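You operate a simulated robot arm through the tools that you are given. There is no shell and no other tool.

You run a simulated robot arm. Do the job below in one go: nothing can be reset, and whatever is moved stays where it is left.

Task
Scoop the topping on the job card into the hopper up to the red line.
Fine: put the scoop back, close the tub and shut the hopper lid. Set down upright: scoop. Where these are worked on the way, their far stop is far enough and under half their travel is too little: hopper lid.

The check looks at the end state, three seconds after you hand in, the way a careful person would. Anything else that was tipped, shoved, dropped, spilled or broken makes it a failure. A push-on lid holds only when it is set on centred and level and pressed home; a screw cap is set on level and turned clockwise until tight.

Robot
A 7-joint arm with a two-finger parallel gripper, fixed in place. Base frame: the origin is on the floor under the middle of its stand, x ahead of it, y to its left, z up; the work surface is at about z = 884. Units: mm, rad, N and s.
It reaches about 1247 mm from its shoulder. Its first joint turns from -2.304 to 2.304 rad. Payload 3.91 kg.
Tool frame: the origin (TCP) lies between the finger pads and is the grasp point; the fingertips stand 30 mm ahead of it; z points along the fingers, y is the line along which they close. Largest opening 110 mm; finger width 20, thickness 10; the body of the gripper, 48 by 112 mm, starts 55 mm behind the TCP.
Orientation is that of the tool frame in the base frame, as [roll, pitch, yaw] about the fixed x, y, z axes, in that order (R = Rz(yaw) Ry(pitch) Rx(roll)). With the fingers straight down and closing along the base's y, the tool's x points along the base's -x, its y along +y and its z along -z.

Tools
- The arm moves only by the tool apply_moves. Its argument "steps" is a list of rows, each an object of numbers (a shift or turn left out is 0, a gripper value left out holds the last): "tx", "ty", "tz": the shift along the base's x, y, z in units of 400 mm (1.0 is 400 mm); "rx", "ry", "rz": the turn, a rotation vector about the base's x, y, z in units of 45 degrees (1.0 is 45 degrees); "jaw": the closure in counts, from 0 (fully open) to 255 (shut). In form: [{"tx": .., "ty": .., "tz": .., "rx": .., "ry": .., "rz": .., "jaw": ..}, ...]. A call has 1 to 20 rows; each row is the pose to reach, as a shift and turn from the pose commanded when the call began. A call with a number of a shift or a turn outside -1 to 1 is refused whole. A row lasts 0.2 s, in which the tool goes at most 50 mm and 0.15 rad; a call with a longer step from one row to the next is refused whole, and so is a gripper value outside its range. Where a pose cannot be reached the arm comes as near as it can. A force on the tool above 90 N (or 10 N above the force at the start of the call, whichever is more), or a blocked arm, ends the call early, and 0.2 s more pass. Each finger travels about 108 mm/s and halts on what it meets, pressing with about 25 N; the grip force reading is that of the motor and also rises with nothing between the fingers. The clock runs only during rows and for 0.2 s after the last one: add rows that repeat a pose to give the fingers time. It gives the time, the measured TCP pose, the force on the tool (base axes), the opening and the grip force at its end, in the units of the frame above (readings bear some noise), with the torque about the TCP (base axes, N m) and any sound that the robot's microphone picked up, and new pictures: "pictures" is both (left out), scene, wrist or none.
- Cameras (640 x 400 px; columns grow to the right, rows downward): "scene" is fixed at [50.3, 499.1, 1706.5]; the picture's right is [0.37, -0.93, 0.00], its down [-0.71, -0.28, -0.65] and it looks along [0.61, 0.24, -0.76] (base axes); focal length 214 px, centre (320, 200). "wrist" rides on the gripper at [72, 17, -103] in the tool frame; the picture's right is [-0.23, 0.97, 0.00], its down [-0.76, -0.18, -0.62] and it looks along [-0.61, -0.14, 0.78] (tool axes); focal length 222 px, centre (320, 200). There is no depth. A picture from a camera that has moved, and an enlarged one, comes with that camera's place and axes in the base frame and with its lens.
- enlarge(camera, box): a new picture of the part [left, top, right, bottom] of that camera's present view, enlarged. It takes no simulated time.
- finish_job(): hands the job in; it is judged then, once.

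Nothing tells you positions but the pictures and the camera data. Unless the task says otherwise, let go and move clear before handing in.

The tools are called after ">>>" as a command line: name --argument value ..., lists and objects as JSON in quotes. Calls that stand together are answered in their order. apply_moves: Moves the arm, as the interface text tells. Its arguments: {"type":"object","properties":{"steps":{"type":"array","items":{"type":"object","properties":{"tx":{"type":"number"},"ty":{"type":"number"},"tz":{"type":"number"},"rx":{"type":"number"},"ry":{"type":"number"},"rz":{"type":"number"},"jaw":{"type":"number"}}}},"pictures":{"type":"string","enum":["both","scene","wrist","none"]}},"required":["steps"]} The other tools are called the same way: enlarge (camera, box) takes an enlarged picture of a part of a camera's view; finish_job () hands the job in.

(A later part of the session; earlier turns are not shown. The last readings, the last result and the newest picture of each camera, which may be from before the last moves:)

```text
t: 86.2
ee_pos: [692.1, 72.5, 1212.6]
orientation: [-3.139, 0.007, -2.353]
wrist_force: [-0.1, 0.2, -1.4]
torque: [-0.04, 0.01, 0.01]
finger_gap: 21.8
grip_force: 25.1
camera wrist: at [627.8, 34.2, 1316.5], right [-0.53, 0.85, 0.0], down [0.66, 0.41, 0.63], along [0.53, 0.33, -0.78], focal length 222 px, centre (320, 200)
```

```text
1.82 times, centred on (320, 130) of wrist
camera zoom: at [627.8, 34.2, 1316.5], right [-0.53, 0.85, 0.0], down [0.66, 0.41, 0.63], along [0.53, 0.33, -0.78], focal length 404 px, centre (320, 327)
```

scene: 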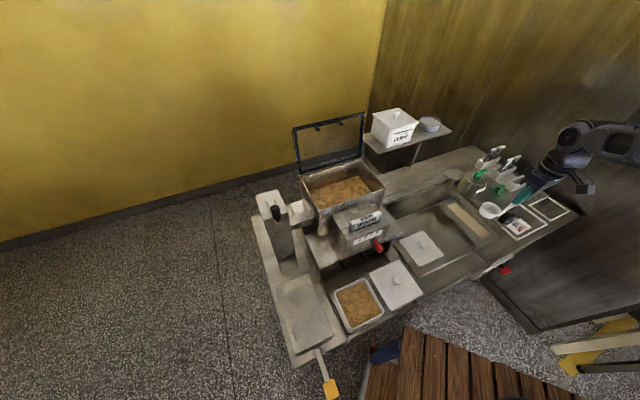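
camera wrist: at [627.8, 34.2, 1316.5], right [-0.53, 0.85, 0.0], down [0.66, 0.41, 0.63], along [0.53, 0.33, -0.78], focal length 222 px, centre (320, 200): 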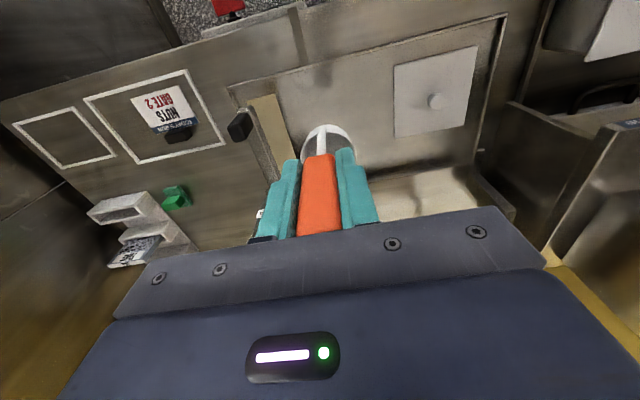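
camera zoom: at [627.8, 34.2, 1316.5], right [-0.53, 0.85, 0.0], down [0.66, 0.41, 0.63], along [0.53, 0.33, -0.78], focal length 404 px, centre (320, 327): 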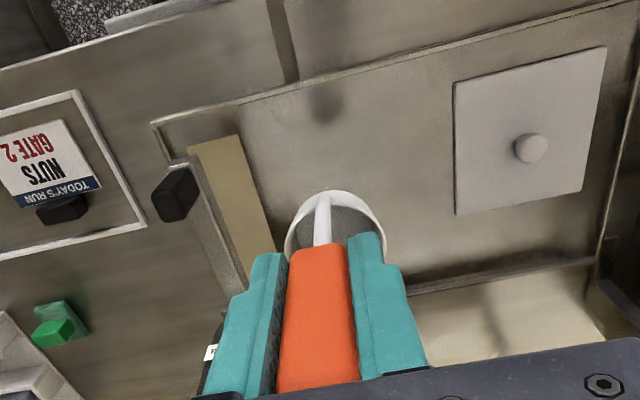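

>>> apply_moves --steps '[{"tz": -0.1, "jaw": 255}, {"tz": -0.2, "jaw": 255}, {"tz": -0.3, "jaw": 255}, {"tz": -0.38, "jaw": 255}, {"tz": -0.43, "jaw": 255}, {"tz": -0.445, "jaw": 255}]' --pictures "none"

>>> apply_moves --steps '[{"tz": -0.005, "jaw": 255}, {"tz": -0.01, "jaw": 255}]' --pictures "both"

>>> enlarge --camera "scene" --box '[440, 190, 540, 260]'

>>> enlarge --camera "wrist" --box '[200, 60, 440, 240]'

```text
t: 87.6
ee_pos: [691.2, 72.8, 1035.1]
orientation: [-3.14, 0.009, -2.352]
wrist_force: [-1.1, -1.1, -1.8]
torque: [-0.02, -0.01, 0.02]
finger_gap: 21.8
grip_force: 25.0
```

```text
t: 88.2
ee_pos: [691.1, 74.2, 1030.5]
orientation: [-3.14, 0.006, -2.353]
wrist_force: [-0.7, -0.7, -1.2]
torque: [-0.03, 0.03, -0.01]
finger_gap: 21.8
grip_force: 25.1
camera wrist: at [627.7, 33.5, 1134.5], right [-0.53, 0.85, 0.0], down [0.66, 0.41, 0.63], along [0.53, 0.33, -0.78], focal length 222 px, centre (320, 200)
```

scene: 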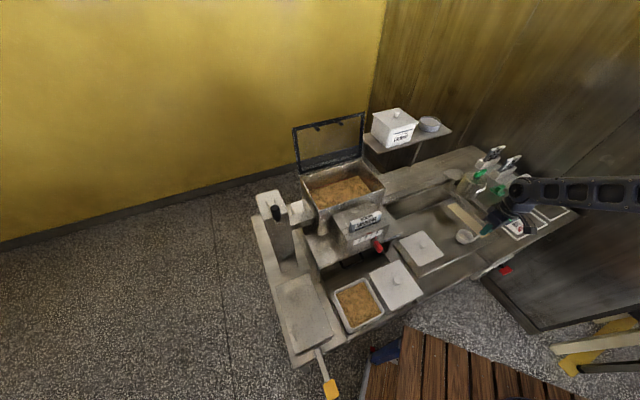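
wrist: 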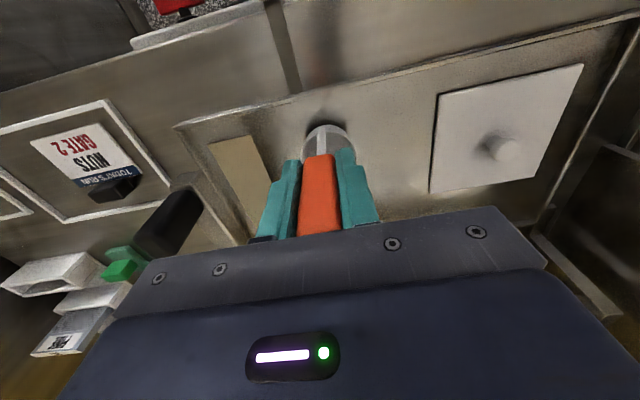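

```text
5.71 times, centred on (490, 225) of scene
camera zoom: at [50.3, 499.1, 1706.5], right [0.37, -0.93, 0.0], down [-0.71, -0.28, -0.65], along [0.61, 0.24, -0.76], focal length 1226 px, centre (-651, 57)
```

zoom: 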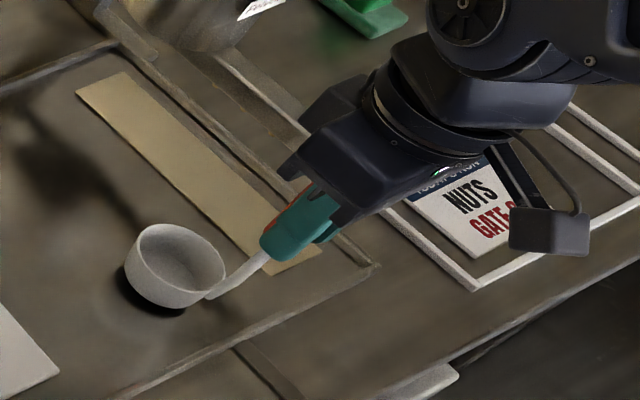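

```text
2.22 times, centred on (320, 150) of wrist
camera zoom: at [627.7, 33.5, 1134.5], right [-0.53, 0.85, 0.0], down [0.66, 0.41, 0.63], along [0.53, 0.33, -0.78], focal length 494 px, centre (320, 311)
```

zoom: 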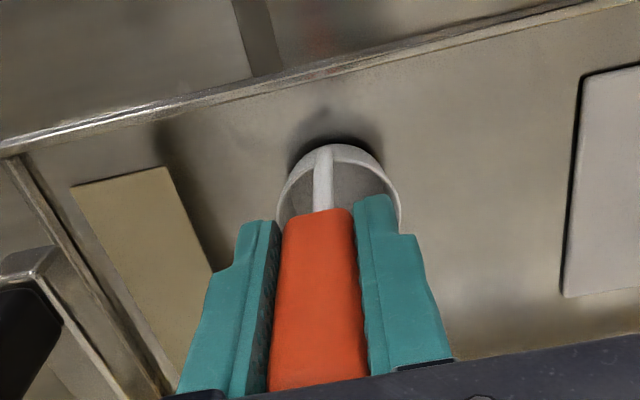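

The cup still hovers slightly, as its shadow shows. I'll lower in small steps until I feel contact.

>>> apply_moves --steps '[{"tz": -0.004, "jaw": 255}, {"tz": -0.008, "jaw": 255}]' --pictures "none"

>>> apply_moves --steps '[{"tz": -0.003, "jaw": 255}, {"tz": -0.006, "jaw": 255}]' --pictures "none"

>>> apply_moves --steps '[{"tz": -0.003, "jaw": 255}, {"tz": -0.005, "jaw": 255}]' --pictures "both"

>>> enlarge --camera "scene" --box '[440, 200, 520, 260]'

>>> enlarge --camera "wrist" --box '[200, 60, 440, 240]'

```text
t: 88.8
ee_pos: [691.0, 72.9, 1027.9]
orientation: [-3.141, 0.008, -2.352]
wrist_force: [0.0, -0.6, -2.0]
torque: [-0.02, 0.0, -0.02]
finger_gap: 21.6
grip_force: 24.4
```

```text
t: 89.4
ee_pos: [692.0, 72.4, 1025.4]
orientation: [-3.141, 0.008, -2.352]
wrist_force: [0.2, -0.5, -1.1]
torque: [-0.05, 0.07, -0.02]
finger_gap: 21.9
grip_force: 25.2
```

```text
t: 90.0
ee_pos: [691.2, 73.6, 1024.2]
orientation: [-3.139, 0.008, -2.352]
wrist_force: [-5.1, -3.5, 23.0]
torque: [0.29, 0.15, 0.07]
finger_gap: 21.9
grip_force: 24.8
camera wrist: at [627.5, 33.7, 1128.1], right [-0.53, 0.85, 0.0], down [0.66, 0.41, 0.63], along [0.53, 0.33, -0.78], focal length 222 px, centre (320, 200)
```

scene: 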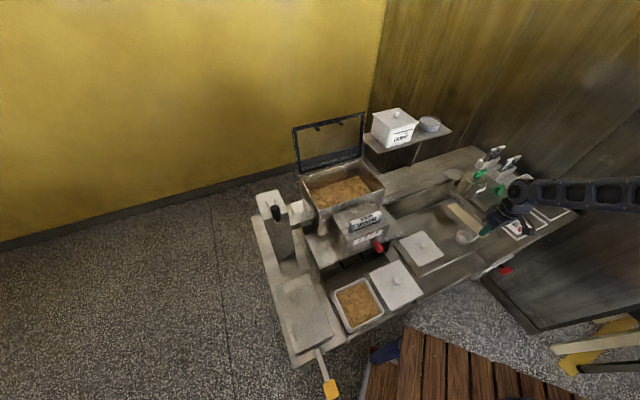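
wrist: 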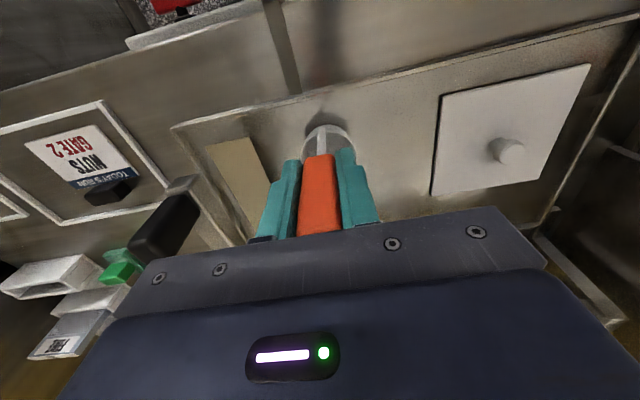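

```text
6.67 times, centred on (480, 230) of scene
camera zoom: at [50.3, 499.1, 1706.5], right [0.37, -0.93, 0.0], down [-0.71, -0.28, -0.65], along [0.61, 0.24, -0.76], focal length 1430 px, centre (-747, 0)
```

zoom: 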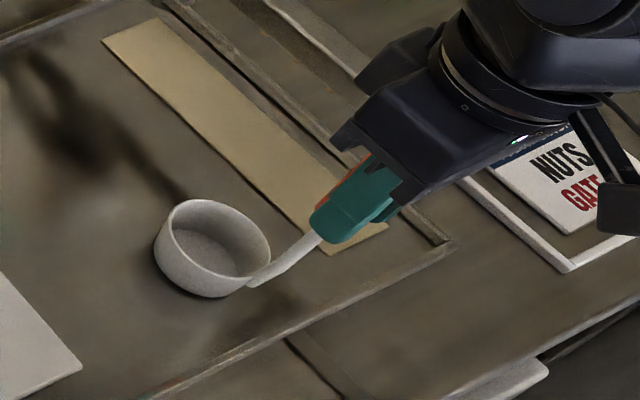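

```text
2.22 times, centred on (320, 150) of wrist
camera zoom: at [627.5, 33.7, 1128.1], right [-0.53, 0.85, 0.0], down [0.66, 0.41, 0.63], along [0.53, 0.33, -0.78], focal length 494 px, centre (320, 311)
```

zoom: 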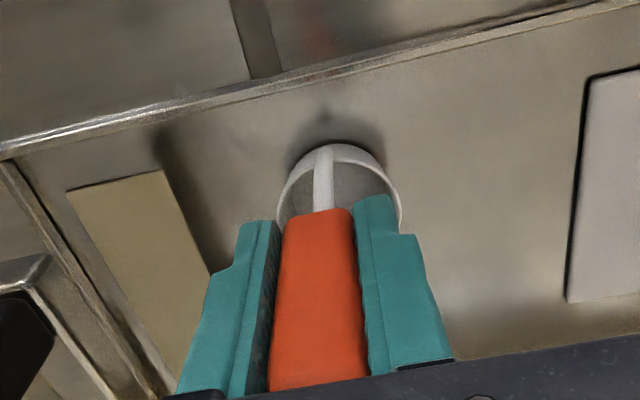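

Contact is felt at 23 N. I'll ease off slightly and open the fingers gently so the scoop settles upright.

>>> apply_moves --steps '[{"tz": 0.002, "jaw": 255}, {"tz": 0.002, "jaw": 195}, {"tz": 0.002, "jaw": 150}, {"tz": 0.002, "jaw": 120}, {"tz": 0.002, "jaw": 93}]' --pictures "both"

>>> enlarge --camera "scene" --box '[440, 200, 520, 260]'

>>> enlarge --camera "wrist" --box '[200, 60, 440, 240]'

```text
t: 91.2
ee_pos: [692.1, 73.6, 1023.2]
orientation: [-3.14, 0.007, -2.354]
wrist_force: [-0.5, -0.3, 0.2]
torque: [-0.01, -0.02, -0.02]
finger_gap: 69.7
grip_force: 0.1
camera wrist: at [628.1, 33.9, 1127.7], right [-0.53, 0.85, 0.0], down [0.66, 0.41, 0.63], along [0.53, 0.33, -0.78], focal length 222 px, centre (320, 200)
```

scene: 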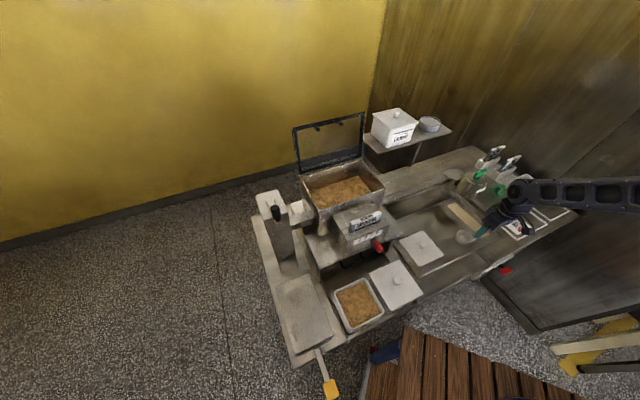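
wrist: 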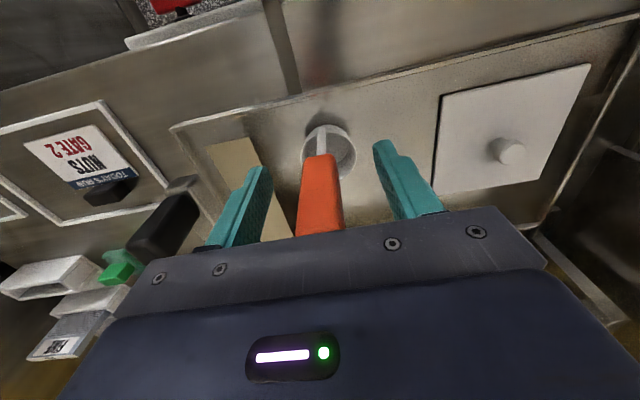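

```text
6.67 times, centred on (480, 230) of scene
camera zoom: at [50.3, 499.1, 1706.5], right [0.37, -0.93, 0.0], down [-0.71, -0.28, -0.65], along [0.61, 0.24, -0.76], focal length 1430 px, centre (-747, 0)
```

zoom: 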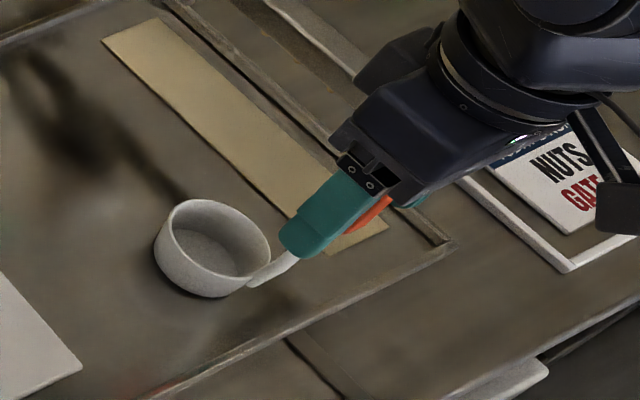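

```text
2.22 times, centred on (320, 150) of wrist
camera zoom: at [628.1, 33.9, 1127.7], right [-0.53, 0.85, 0.0], down [0.66, 0.41, 0.63], along [0.53, 0.33, -0.78], focal length 494 px, centre (320, 311)
```

zoom: 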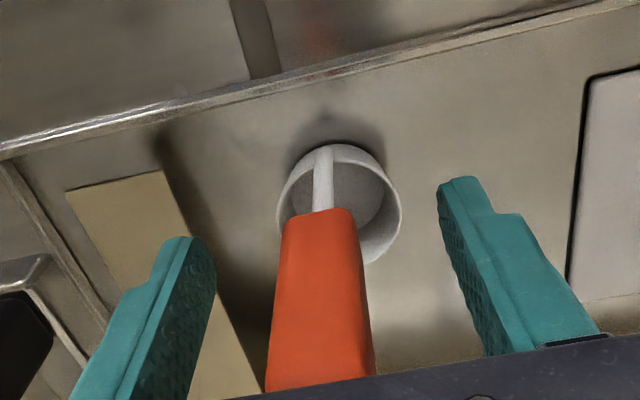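

The scoop stands by itself. I'll rise straight up, then go above the tub lid on the tray.

>>> apply_moves --steps '[{"tz": 0.06, "jaw": 93}, {"tz": 0.16, "jaw": 93}, {"tz": 0.27, "jaw": 93}, {"tz": 0.37, "jaw": 93}, {"tx": -0.03, "ty": 0.07, "tz": 0.37, "jaw": 110}, {"tx": -0.07, "ty": 0.17, "tz": 0.37, "jaw": 110}, {"tx": -0.11, "ty": 0.27, "tz": 0.37, "jaw": 110}, {"tx": -0.15, "ty": 0.37, "tz": 0.37, "jaw": 110}, {"tx": -0.195, "ty": 0.47, "tz": 0.37, "jaw": 110}]' --pictures "both"

>>> enlarge --camera "wrist" --box '[120, 20, 440, 240]'

>>> enlarge --camera "scene" --box '[390, 180, 530, 280]'

```text
t: 93.2
ee_pos: [615.5, 260.2, 1172.3]
orientation: [-3.14, 0.008, -2.354]
wrist_force: [0.0, -0.6, -0.1]
torque: [0.04, 0.02, 0.0]
finger_gap: 62.6
grip_force: 0.0
camera wrist: at [550.9, 221.3, 1276.1], right [-0.53, 0.85, 0.0], down [0.66, 0.41, 0.63], along [0.53, 0.33, -0.78], focal length 222 px, centre (320, 200)
```

scene: 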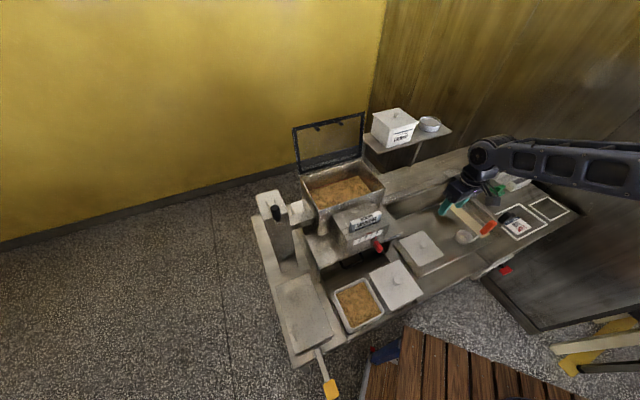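
wrist: 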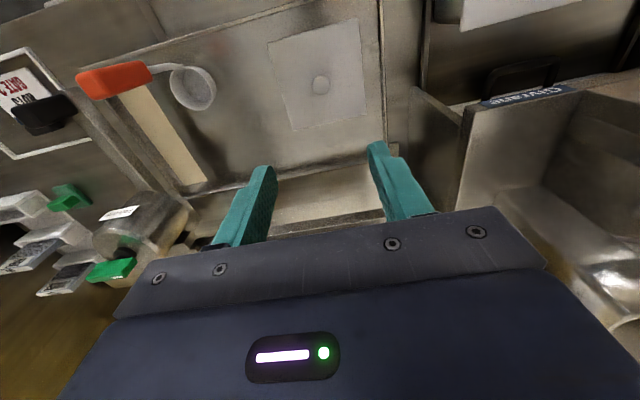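

```text
1.82 times, centred on (280, 130) of wrist
camera zoom: at [550.9, 221.3, 1276.1], right [-0.53, 0.85, 0.0], down [0.66, 0.41, 0.63], along [0.53, 0.33, -0.78], focal length 404 px, centre (393, 327)
```

zoom: 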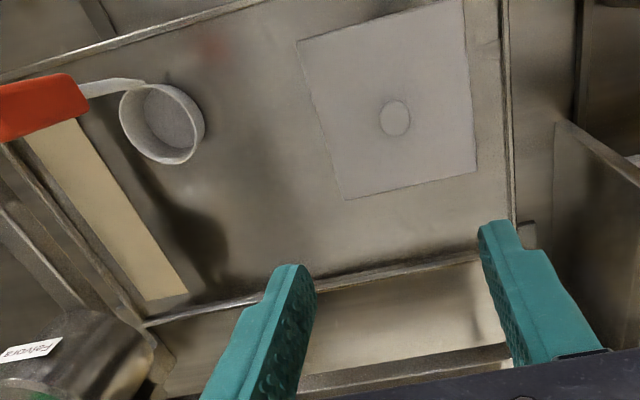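

```text
4.00 times, centred on (460, 230) of scene
camera zoom: at [50.3, 499.1, 1706.5], right [0.37, -0.93, 0.0], down [-0.71, -0.28, -0.65], along [0.61, 0.24, -0.76], focal length 858 px, centre (-240, 80)
```

zoom: 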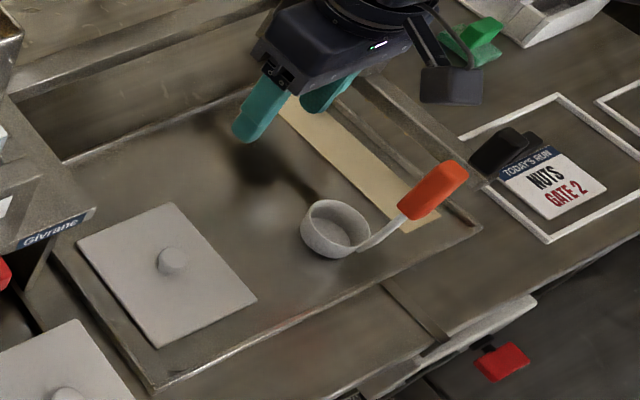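

>>> apply_moves --steps '[{"tx": -0.0045, "ty": 0.003, "tz": -0.12, "jaw": 120}, {"tx": -0.0045, "ty": 0.003, "tz": -0.24, "jaw": 130}, {"tx": -0.0045, "ty": 0.003, "tz": -0.36, "jaw": 140}, {"tx": -0.0045, "ty": 0.003, "tz": -0.47, "jaw": 140}, {"tx": -0.0045, "ty": 0.003, "tz": -0.56, "jaw": 140}, {"tx": -0.0045, "ty": 0.003, "tz": -0.595, "jaw": 140}]' --pictures "wrist"

>>> enlarge --camera "wrist" --box '[200, 60, 440, 240]'

```text
t: 94.6
ee_pos: [613.2, 262.1, 934.7]
orientation: [-3.14, 0.008, -2.351]
wrist_force: [-0.7, -0.2, -0.3]
torque: [-0.01, -0.01, -0.01]
finger_gap: 49.8
grip_force: 0.1
camera wrist: at [548.6, 222.2, 1038.0], right [-0.53, 0.85, 0.0], down [0.66, 0.41, 0.63], along [0.53, 0.33, -0.78], focal length 222 px, centre (320, 200)
```

wrist: 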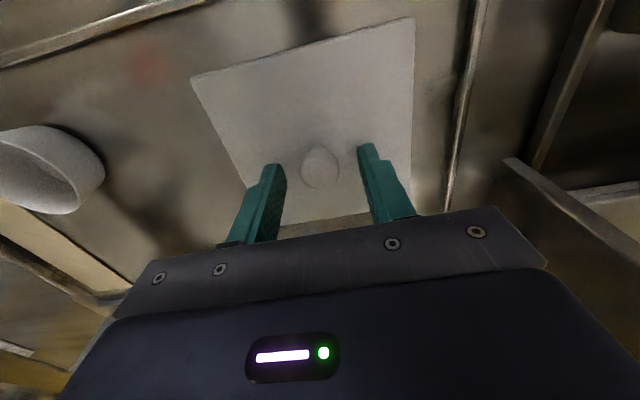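

```text
2.22 times, centred on (320, 150) of wrist
camera zoom: at [548.6, 222.2, 1038.0], right [-0.53, 0.85, 0.0], down [0.66, 0.41, 0.63], along [0.53, 0.33, -0.78], focal length 494 px, centre (320, 311)
```

zoom: 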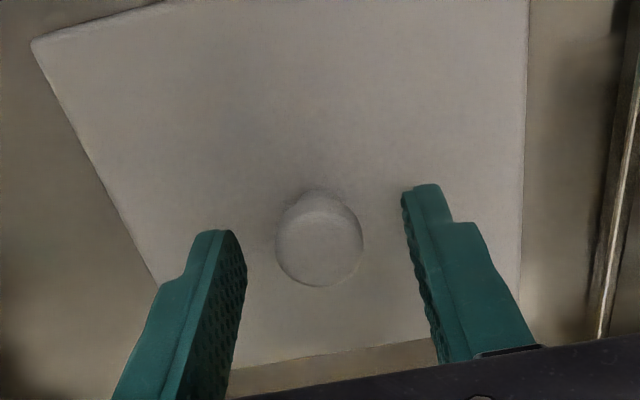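

>>> apply_moves --steps '[{"tz": -0.02, "jaw": 140}, {"tz": -0.032, "jaw": 140}, {"tz": -0.036, "jaw": 140}]' --pictures "none"

>>> apply_moves --steps '[{"jaw": 255}, {"jaw": 255}, {"jaw": 255}]' --pictures "wrist"

>>> enlarge --camera "wrist" --box '[200, 60, 440, 240]'

```text
t: 95.4
ee_pos: [612.6, 262.0, 920.4]
orientation: [-3.14, 0.007, -2.353]
wrist_force: [-1.3, -0.9, 3.8]
torque: [0.01, 0.09, 0.02]
finger_gap: 49.4
grip_force: 0.1
```

```text
t: 96.2
ee_pos: [611.7, 262.4, 919.0]
orientation: [-3.139, 0.006, -2.353]
wrist_force: [0.9, 2.1, 9.3]
torque: [0.04, -0.05, -0.01]
finger_gap: 24.6
grip_force: 24.5
camera wrist: at [548.3, 222.6, 1023.9], right [-0.53, 0.85, 0.0], down [0.66, 0.41, 0.63], along [0.53, 0.33, -0.78], focal length 222 px, centre (320, 200)
```

wrist: 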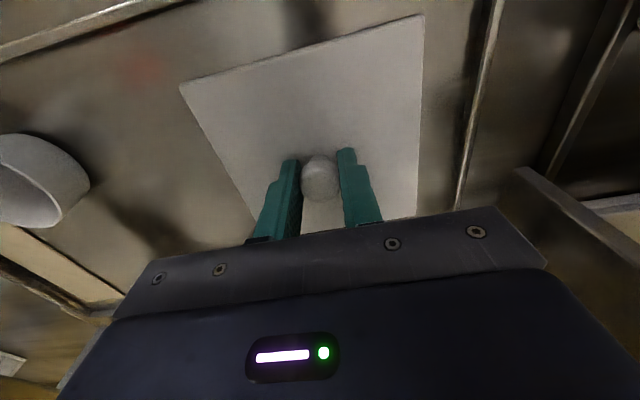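

```text
2.22 times, centred on (320, 150) of wrist
camera zoom: at [548.3, 222.6, 1023.9], right [-0.53, 0.85, 0.0], down [0.66, 0.41, 0.63], along [0.53, 0.33, -0.78], focal length 494 px, centre (320, 311)
```

zoom: 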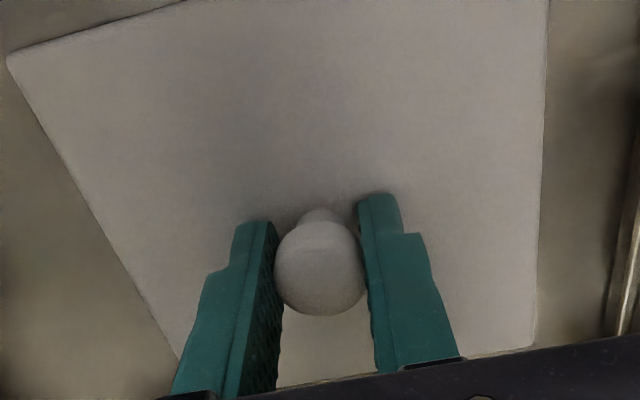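

The lid is gripped. I'll lift slowly, then carry it back around the machine front to above the tub.

>>> apply_moves --steps '[{"tz": 0.015, "jaw": 255}, {"tz": 0.04, "jaw": 255}, {"tz": 0.08, "jaw": 255}, {"tz": 0.15, "jaw": 255}, {"tz": 0.25, "jaw": 255}, {"tz": 0.36, "jaw": 255}, {"tz": 0.48, "jaw": 255}, {"tz": 0.6, "jaw": 255}, {"tx": -0.065, "ty": -0.066, "tz": 0.6, "jaw": 255}, {"tx": -0.131, "ty": -0.131, "tz": 0.6, "jaw": 255}, {"tx": -0.197, "ty": -0.197, "tz": 0.6, "jaw": 255}, {"tx": -0.262, "ty": -0.2625, "tz": 0.6, "jaw": 255}]' --pictures "wrist"

>>> apply_moves --steps '[{"tx": -0.073, "ty": 0.073, "jaw": 255}, {"tx": -0.145, "ty": 0.145, "jaw": 255}, {"tx": -0.218, "ty": 0.218, "jaw": 255}, {"tx": -0.291, "ty": 0.291, "jaw": 255}, {"tx": -0.363, "ty": 0.363, "jaw": 255}, {"tx": -0.436, "ty": 0.436, "jaw": 255}, {"tx": -0.509, "ty": 0.509, "jaw": 255}, {"tx": -0.581, "ty": 0.581, "jaw": 255}, {"tx": -0.654, "ty": 0.654, "jaw": 255}, {"tx": -0.606, "ty": 0.703, "jaw": 255}, {"tx": -0.558, "ty": 0.7515, "jaw": 255}]' --pictures "both"

>>> enlarge --camera "scene" --box '[310, 230, 440, 350]'

>>> enlarge --camera "wrist" --box '[80, 0, 480, 240]'

```text
t: 98.8
ee_pos: [508.0, 155.9, 1159.9]
orientation: [-3.141, 0.006, -2.352]
wrist_force: [0.7, -1.2, -0.9]
torque: [0.02, 0.05, 0.03]
finger_gap: 24.4
grip_force: 24.3
camera wrist: at [444.2, 117.2, 1264.0], right [-0.53, 0.85, 0.0], down [0.66, 0.41, 0.63], along [0.53, 0.33, -0.78], focal length 222 px, centre (320, 200)
```

wrist: 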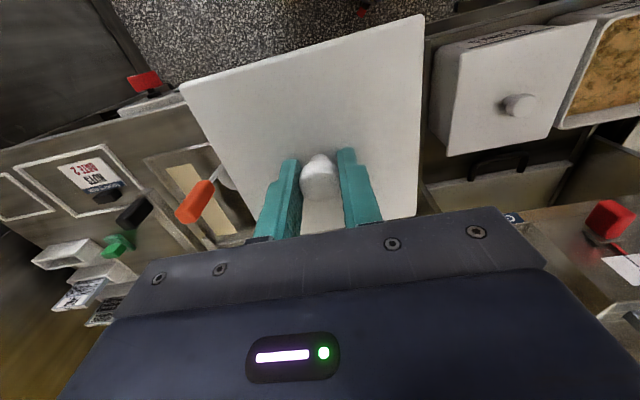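

```text
t: 101.2
ee_pos: [284.2, 460.3, 1160.1]
orientation: [-3.141, 0.006, -2.353]
wrist_force: [-0.2, 0.3, -1.0]
torque: [0.03, -0.02, 0.01]
finger_gap: 24.7
grip_force: 24.7
camera wrist: at [219.3, 418.8, 1263.2], right [-0.53, 0.85, 0.0], down [0.66, 0.41, 0.63], along [0.53, 0.33, -0.78], focal length 222 px, centre (320, 200)
```

scene: 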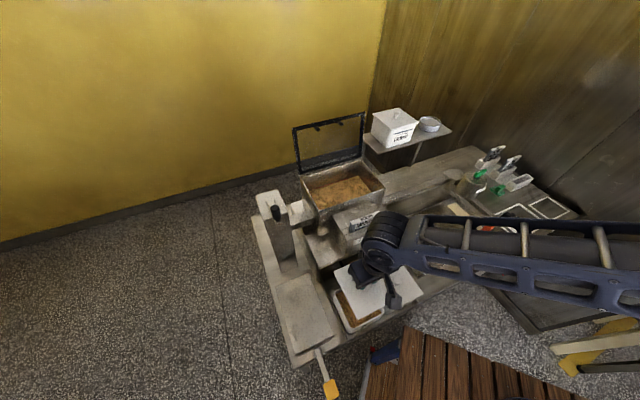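
wrist: 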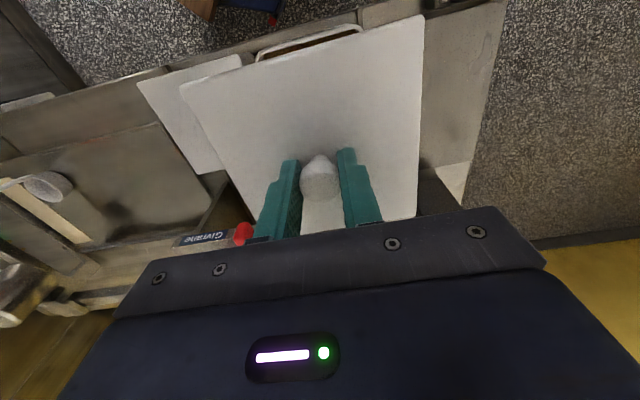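

```text
3.33 times, centred on (375, 290) of scene
camera zoom: at [50.3, 499.1, 1706.5], right [0.37, -0.93, 0.0], down [-0.71, -0.28, -0.65], along [0.61, 0.24, -0.76], focal length 715 px, centre (137, -100)
```

zoom: 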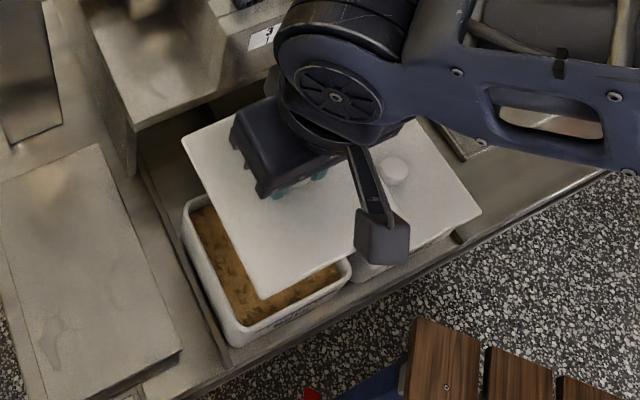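

```text
1.60 times, centred on (280, 120) of wrist
camera zoom: at [219.3, 418.8, 1263.2], right [-0.53, 0.85, 0.0], down [0.66, 0.41, 0.63], along [0.53, 0.33, -0.78], focal length 355 px, centre (384, 328)
```

zoom: 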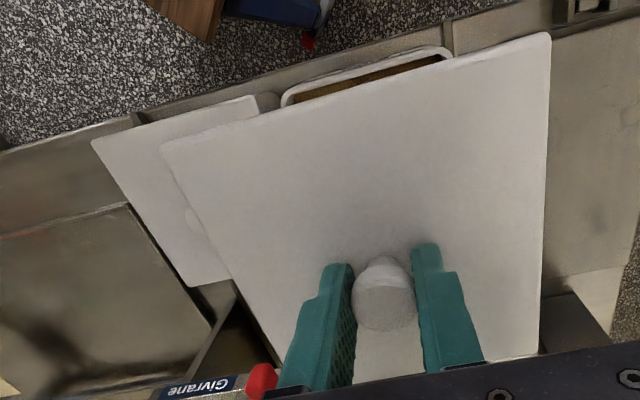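

>>> apply_moves --steps '[{"tz": -0.1, "jaw": 255}, {"tz": -0.2, "jaw": 255}, {"tz": -0.28, "jaw": 255}, {"tz": -0.33, "jaw": 255}]' --pictures "both"

>>> apply_moves --steps '[{"tz": 0.0, "jaw": 255}]' --pictures "none"

>>> apply_moves --steps '[{"tz": 0.0, "jaw": 255}]' --pictures "none"

>>> enlarge --camera "scene" --box '[320, 240, 430, 340]'

>>> enlarge --camera "wrist" --box '[80, 0, 480, 240]'

```text
t: 102.2
ee_pos: [284.5, 458.1, 1026.9]
orientation: [-3.14, 0.008, -2.352]
wrist_force: [0.7, -1.1, -0.7]
torque: [0.0, -0.01, 0.02]
finger_gap: 24.2
grip_force: 25.1
camera wrist: at [219.8, 418.2, 1131.1], right [-0.53, 0.85, 0.0], down [0.66, 0.41, 0.63], along [0.53, 0.33, -0.78], focal length 222 px, centre (320, 200)
```

scene: 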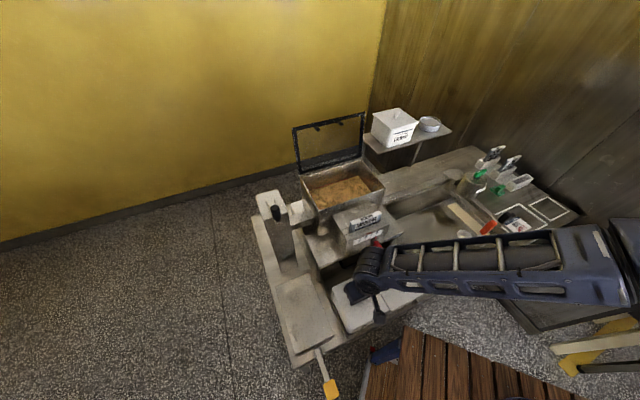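
wrist: 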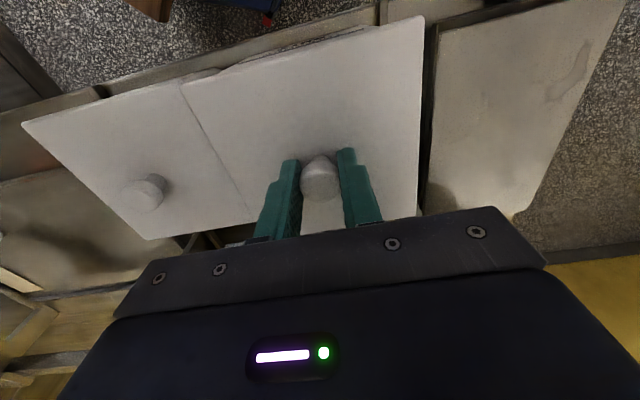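

```text
t: 102.6
ee_pos: [283.2, 457.1, 1026.1]
orientation: [-3.141, 0.006, -2.352]
wrist_force: [0.6, -0.1, -0.4]
torque: [0.01, -0.01, 0.02]
finger_gap: 24.3
grip_force: 25.4
```

```text
t: 103.0
ee_pos: [284.3, 457.2, 1026.3]
orientation: [-3.141, 0.007, -2.353]
wrist_force: [-1.0, 0.0, -0.7]
torque: [0.01, 0.01, -0.01]
finger_gap: 24.5
grip_force: 25.1
```

```text
4.00 times, centred on (375, 290) of scene
camera zoom: at [50.3, 499.1, 1706.5], right [0.37, -0.93, 0.0], down [-0.71, -0.28, -0.65], along [0.61, 0.24, -0.76], focal length 858 px, centre (100, -160)
```

zoom: 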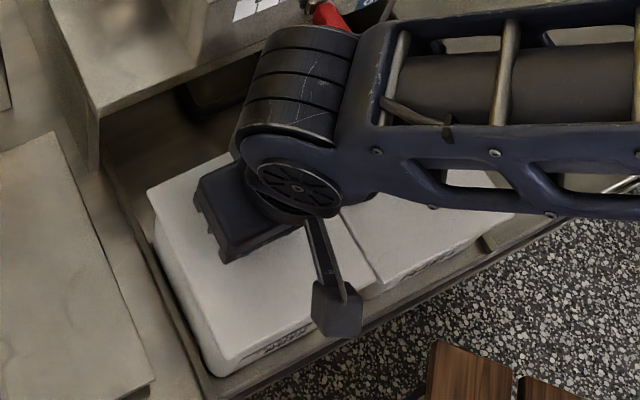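

```text
1.60 times, centred on (280, 120) of wrist
camera zoom: at [219.9, 418.4, 1131.3], right [-0.53, 0.85, 0.0], down [0.66, 0.41, 0.63], along [0.53, 0.33, -0.78], focal length 355 px, centre (384, 328)
```

zoom: 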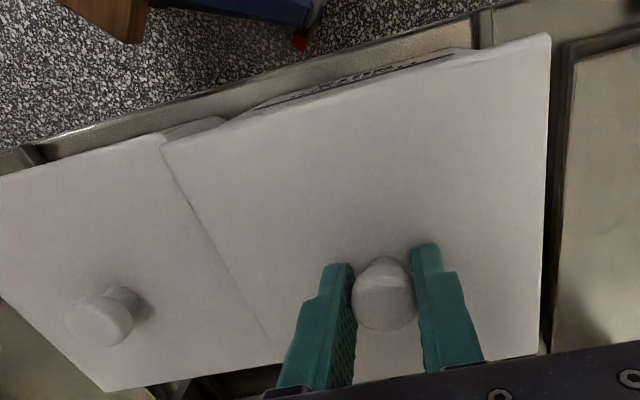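

>>> apply_moves --steps '[{"tx": -0.0014, "ty": -0.0014, "tz": -0.015, "jaw": 255}, {"tx": -0.0014, "ty": -0.0014, "tz": -0.03, "jaw": 255}]' --pictures "wrist"

>>> enlarge --camera "wrist" --box '[80, 0, 480, 240]'

>>> enlarge --camera "wrist" --box '[230, 90, 410, 220]'

```text
t: 103.6
ee_pos: [283.4, 456.7, 1016.4]
orientation: [-3.14, 0.007, -2.353]
wrist_force: [0.0, -0.7, -0.8]
torque: [0.01, 0.0, -0.02]
finger_gap: 24.4
grip_force: 24.9
camera wrist: at [219.4, 418.0, 1119.3], right [-0.53, 0.85, 0.0], down [0.66, 0.41, 0.63], along [0.53, 0.33, -0.78], focal length 222 px, centre (320, 200)
```

wrist: 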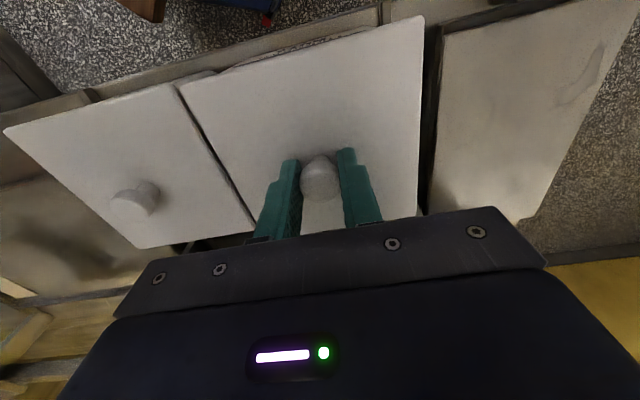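

```text
1.60 times, centred on (280, 120) of wrist
camera zoom: at [219.4, 418.0, 1119.3], right [-0.53, 0.85, 0.0], down [0.66, 0.41, 0.63], along [0.53, 0.33, -0.78], focal length 355 px, centre (384, 328)
```

zoom: 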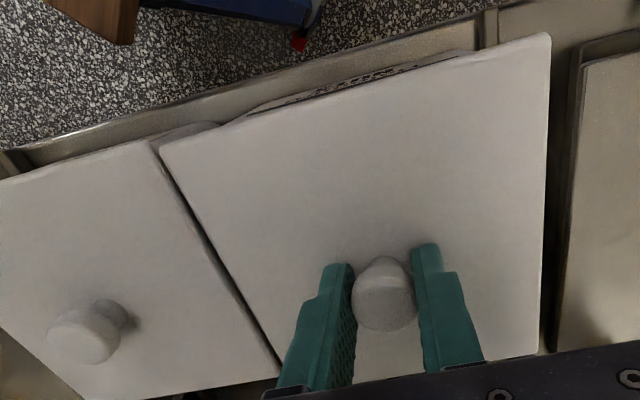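

```text
3.08 times, centred on (320, 155) of wrist
camera zoom: at [219.4, 418.0, 1119.3], right [-0.53, 0.85, 0.0], down [0.66, 0.41, 0.63], along [0.53, 0.33, -0.78], focal length 684 px, centre (320, 338)
```

zoom: 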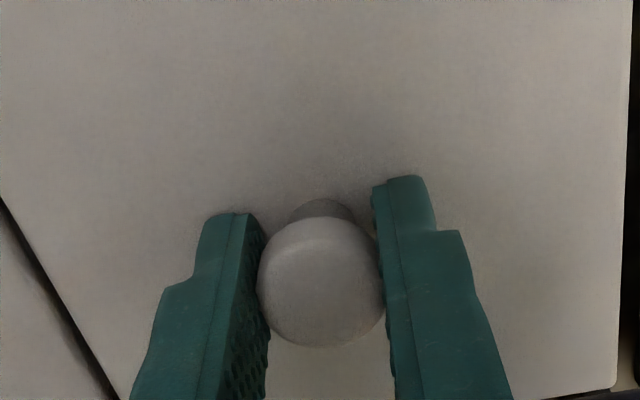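

The lid sits about 2 mm and 1° off in the grip compared with when I lifted it. I'll correct that and lower onto the tub in small steps.

>>> apply_moves --steps '[{"tx": -0.001, "ty": -0.001, "tz": -0.006, "rz": -0.018, "jaw": 255}, {"tx": -0.001, "ty": -0.001, "tz": -0.014, "rz": -0.018, "jaw": 255}]' --pictures "none"

>>> apply_moves --steps '[{"tz": -0.004, "jaw": 255}, {"tz": -0.008, "jaw": 255}]' --pictures "wrist"

>>> enlarge --camera "wrist" --box '[80, 0, 480, 240]'

```text
t: 104.2
ee_pos: [282.2, 457.9, 1008.8]
orientation: [-3.141, 0.008, -2.365]
wrist_force: [0.0, 0.5, -0.8]
torque: [-0.01, 0.01, 0.0]
finger_gap: 24.3
grip_force: 25.4
```

```text
t: 104.8
ee_pos: [282.6, 458.1, 1006.6]
orientation: [-3.138, 0.007, -2.365]
wrist_force: [-0.2, -0.3, -0.2]
torque: [0.01, -0.02, 0.02]
finger_gap: 24.5
grip_force: 25.1
camera wrist: at [218.4, 418.5, 1110.8], right [-0.52, 0.85, 0.0], down [0.66, 0.4, 0.63], along [0.54, 0.33, -0.78], focal length 222 px, centre (320, 200)
```

wrist: 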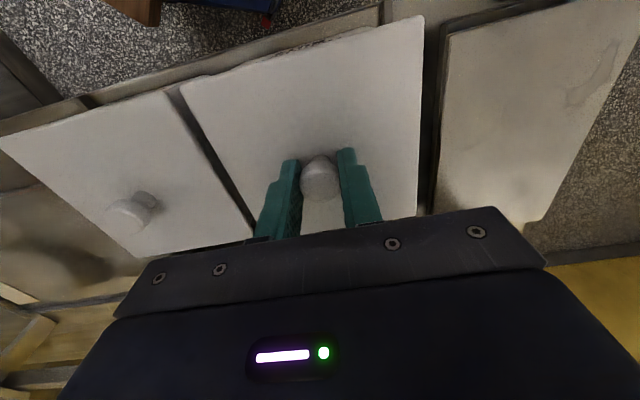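

```text
1.60 times, centred on (280, 120) of wrist
camera zoom: at [218.4, 418.5, 1110.8], right [-0.52, 0.85, 0.0], down [0.66, 0.4, 0.63], along [0.54, 0.33, -0.78], focal length 355 px, centre (384, 328)
```

zoom: 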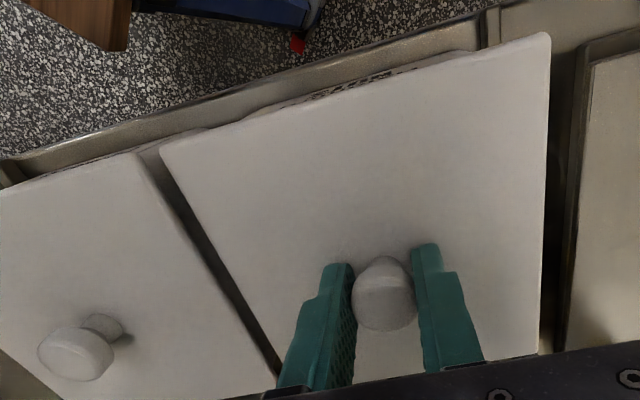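

>>> apply_moves --steps '[{"tx": 0.0005, "ty": -0.0035, "tz": 0.0, "jaw": 255}, {"tx": 0.0005, "ty": -0.0035, "tz": -0.005, "jaw": 255}, {"tx": 0.0005, "ty": -0.0035, "tz": -0.008, "jaw": 255}]' --pictures "wrist"

>>> enlarge --camera "wrist" --box '[80, 0, 480, 240]'

>>> enlarge --camera "scene" --box '[320, 250, 430, 340]'

```text
t: 105.6
ee_pos: [283.9, 455.2, 1003.9]
orientation: [-3.138, 0.007, -2.367]
wrist_force: [1.0, -0.5, -1.5]
torque: [-0.02, 0.02, 0.02]
finger_gap: 24.7
grip_force: 24.9
camera wrist: at [218.7, 417.1, 1107.6], right [-0.52, 0.85, 0.0], down [0.67, 0.4, 0.63], along [0.54, 0.33, -0.78], focal length 222 px, centre (320, 200)
```

wrist: 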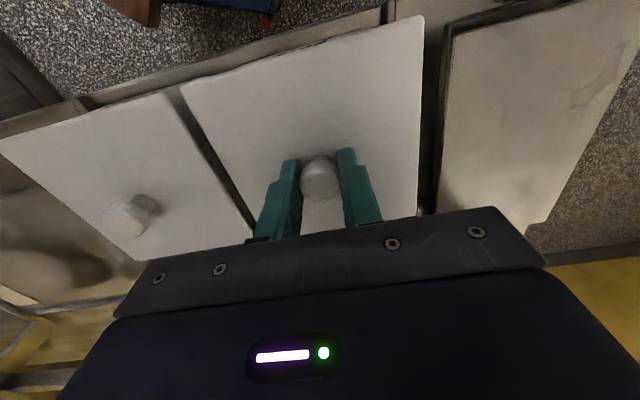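

```text
1.60 times, centred on (280, 120) of wrist
camera zoom: at [218.7, 417.1, 1107.6], right [-0.52, 0.85, 0.0], down [0.67, 0.4, 0.63], along [0.54, 0.33, -0.78], focal length 355 px, centre (384, 328)
```

zoom: 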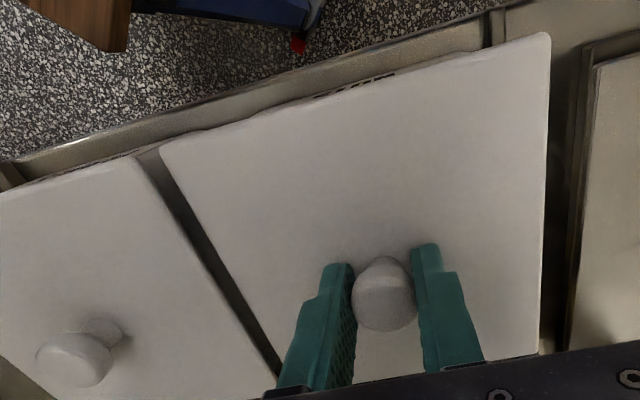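

```text
4.44 times, centred on (375, 295) of scene
camera zoom: at [50.3, 499.1, 1706.5], right [0.37, -0.93, 0.0], down [-0.71, -0.28, -0.65], along [0.61, 0.24, -0.76], focal length 953 px, centre (76, -222)
```

zoom: 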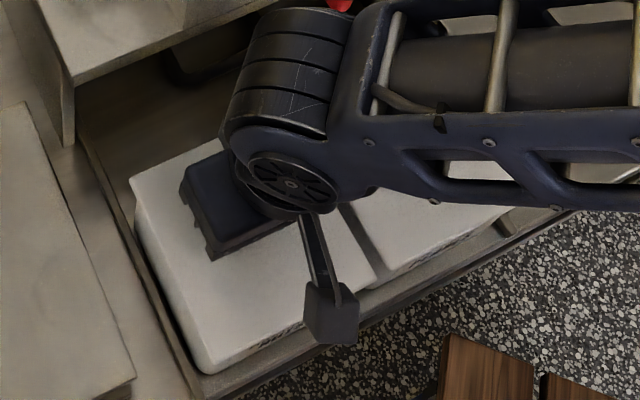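

>>> apply_moves --steps '[{"tz": -0.004, "jaw": 255}, {"tz": -0.007, "jaw": 255}]' --pictures "none"

>>> apply_moves --steps '[{"tz": -0.004, "jaw": 255}, {"tz": -0.007, "jaw": 255}]' --pictures "none"

```text
t: 106.2
ee_pos: [283.5, 455.6, 1001.3]
orientation: [-3.142, 0.011, -2.366]
wrist_force: [-1.0, -1.5, 14.4]
torque: [-0.06, 0.09, -0.03]
finger_gap: 24.6
grip_force: 25.1
heard: snap
```

```text
t: 106.8
ee_pos: [283.4, 456.4, 1000.7]
orientation: [3.14, 0.012, -2.368]
wrist_force: [0.4, -12.9, 86.2]
torque: [-0.51, 0.05, 0.0]
finger_gap: 24.4
grip_force: 25.1
```

The lid snapped home and I pressed it firmly. I'll relieve the load and open the fingers.

>>> apply_moves --steps '[{"tz": 0.003, "jaw": 255}, {"tz": 0.005, "jaw": 240}, {"tz": 0.005, "jaw": 180}, {"tz": 0.005, "jaw": 140}]' --pictures "wrist"

>>> enlarge --camera "wrist" --box '[80, 0, 480, 240]'

```text
t: 107.8
ee_pos: [283.2, 457.1, 1000.2]
orientation: [3.141, 0.008, -2.367]
wrist_force: [3.1, 5.4, 69.9]
torque: [0.04, 0.03, -0.02]
finger_gap: 25.7
grip_force: 0.1
camera wrist: at [218.5, 417.0, 1104.8], right [-0.52, 0.85, 0.0], down [0.66, 0.4, 0.63], along [0.54, 0.33, -0.78], focal length 222 px, centre (320, 200)
```

wrist: 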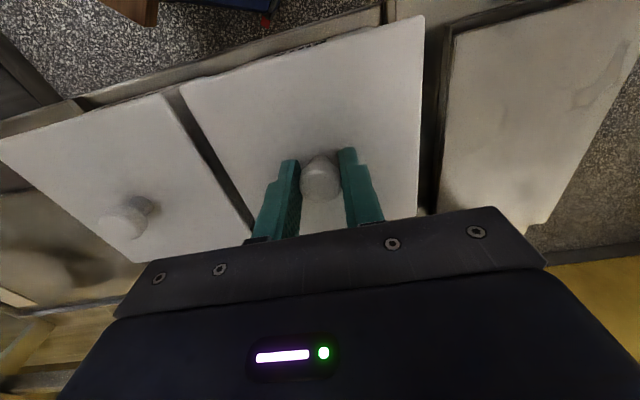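

```text
1.60 times, centred on (280, 120) of wrist
camera zoom: at [218.5, 417.0, 1104.8], right [-0.52, 0.85, 0.0], down [0.66, 0.4, 0.63], along [0.54, 0.33, -0.78], focal length 355 px, centre (384, 328)
```

zoom: 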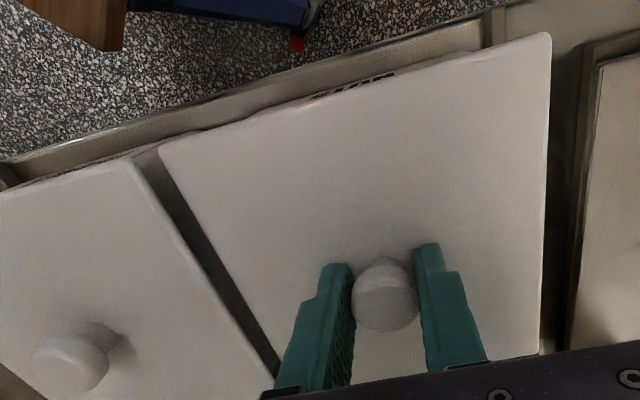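

>>> apply_moves --steps '[{"tz": 0.005, "jaw": 140}, {"tz": 0.01, "jaw": 140}, {"tz": 0.01, "jaw": 140}]' --pictures "wrist"

>>> enlarge --camera "wrist" --box '[80, 0, 480, 240]'

```text
t: 108.6
ee_pos: [283.2, 455.3, 1000.5]
orientation: [-3.14, 0.003, -2.366]
wrist_force: [-0.1, 0.0, 0.0]
torque: [0.01, -0.03, -0.01]
finger_gap: 49.7
grip_force: 0.1
camera wrist: at [218.1, 416.5, 1106.4], right [-0.52, 0.85, 0.0], down [0.67, 0.41, 0.63], along [0.54, 0.33, -0.78], focal length 222 px, centre (320, 200)
```

wrist: 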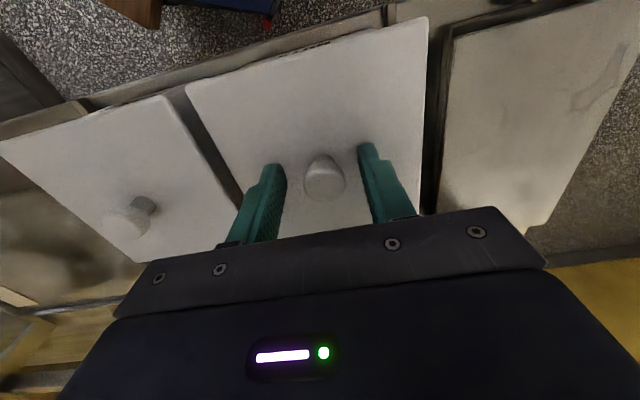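

```text
1.60 times, centred on (280, 120) of wrist
camera zoom: at [218.1, 416.5, 1106.4], right [-0.52, 0.85, 0.0], down [0.67, 0.41, 0.63], along [0.54, 0.33, -0.78], focal length 355 px, centre (384, 328)
```

zoom: 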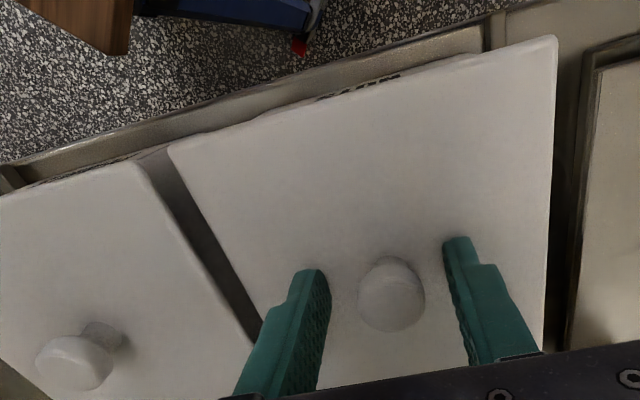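

>>> apply_moves --steps '[{"tz": 0.03, "jaw": 140}, {"tz": 0.1, "jaw": 110}, {"tz": 0.2, "jaw": 60}, {"tz": 0.32, "jaw": 0}, {"tz": 0.42, "jaw": 0}]' --pictures "both"

>>> enlarge --camera "wrist" --box '[160, 0, 440, 220]'

>>> enlarge --camera "scene" --box '[325, 250, 435, 340]'

```text
t: 109.8
ee_pos: [284.8, 456.1, 1170.2]
orientation: [-3.14, 0.008, -2.366]
wrist_force: [0.2, 0.3, -0.3]
torque: [-0.04, 0.0, -0.06]
finger_gap: 110.1
grip_force: 0.0
camera wrist: at [219.8, 417.7, 1274.7], right [-0.52, 0.86, 0.0], down [0.67, 0.4, 0.63], along [0.54, 0.33, -0.78], focal length 222 px, centre (320, 200)
```

scene: 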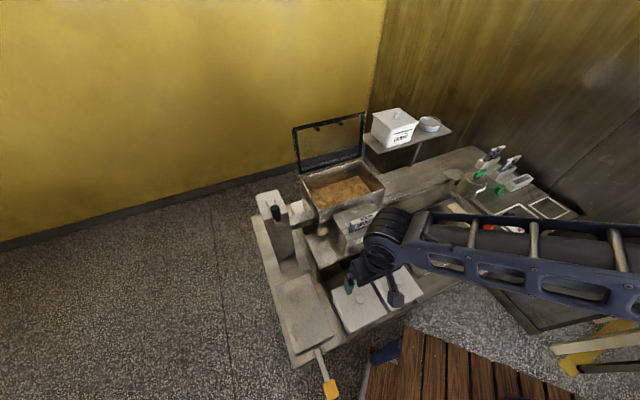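
wrist: 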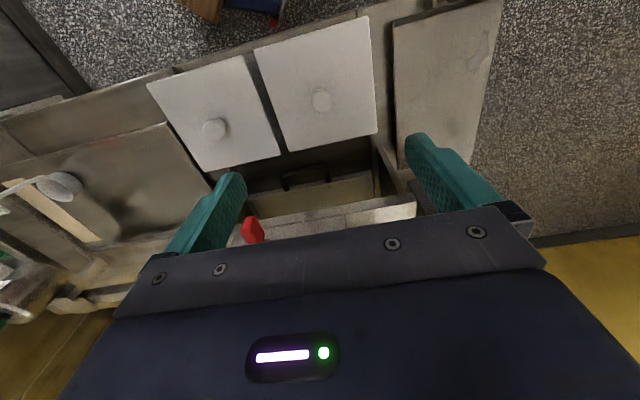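

```text
1.82 times, centred on (300, 110) of wrist
camera zoom: at [219.8, 417.7, 1274.7], right [-0.52, 0.86, 0.0], down [0.67, 0.4, 0.63], along [0.54, 0.33, -0.78], focal length 404 px, centre (356, 364)
```

zoom: 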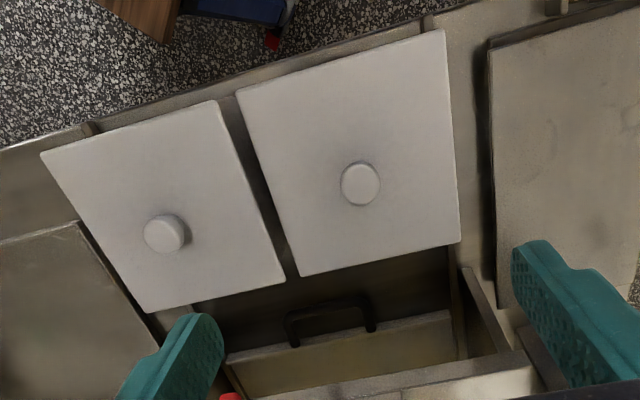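

```text
4.44 times, centred on (380, 295) of scene
camera zoom: at [50.3, 499.1, 1706.5], right [0.37, -0.93, 0.0], down [-0.71, -0.28, -0.65], along [0.61, 0.24, -0.76], focal length 953 px, centre (53, -222)
```

zoom: 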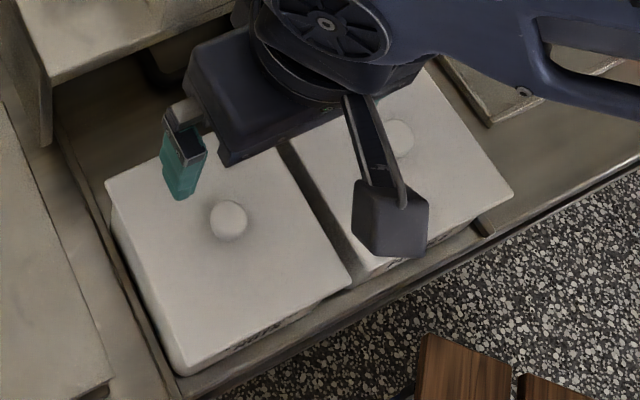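

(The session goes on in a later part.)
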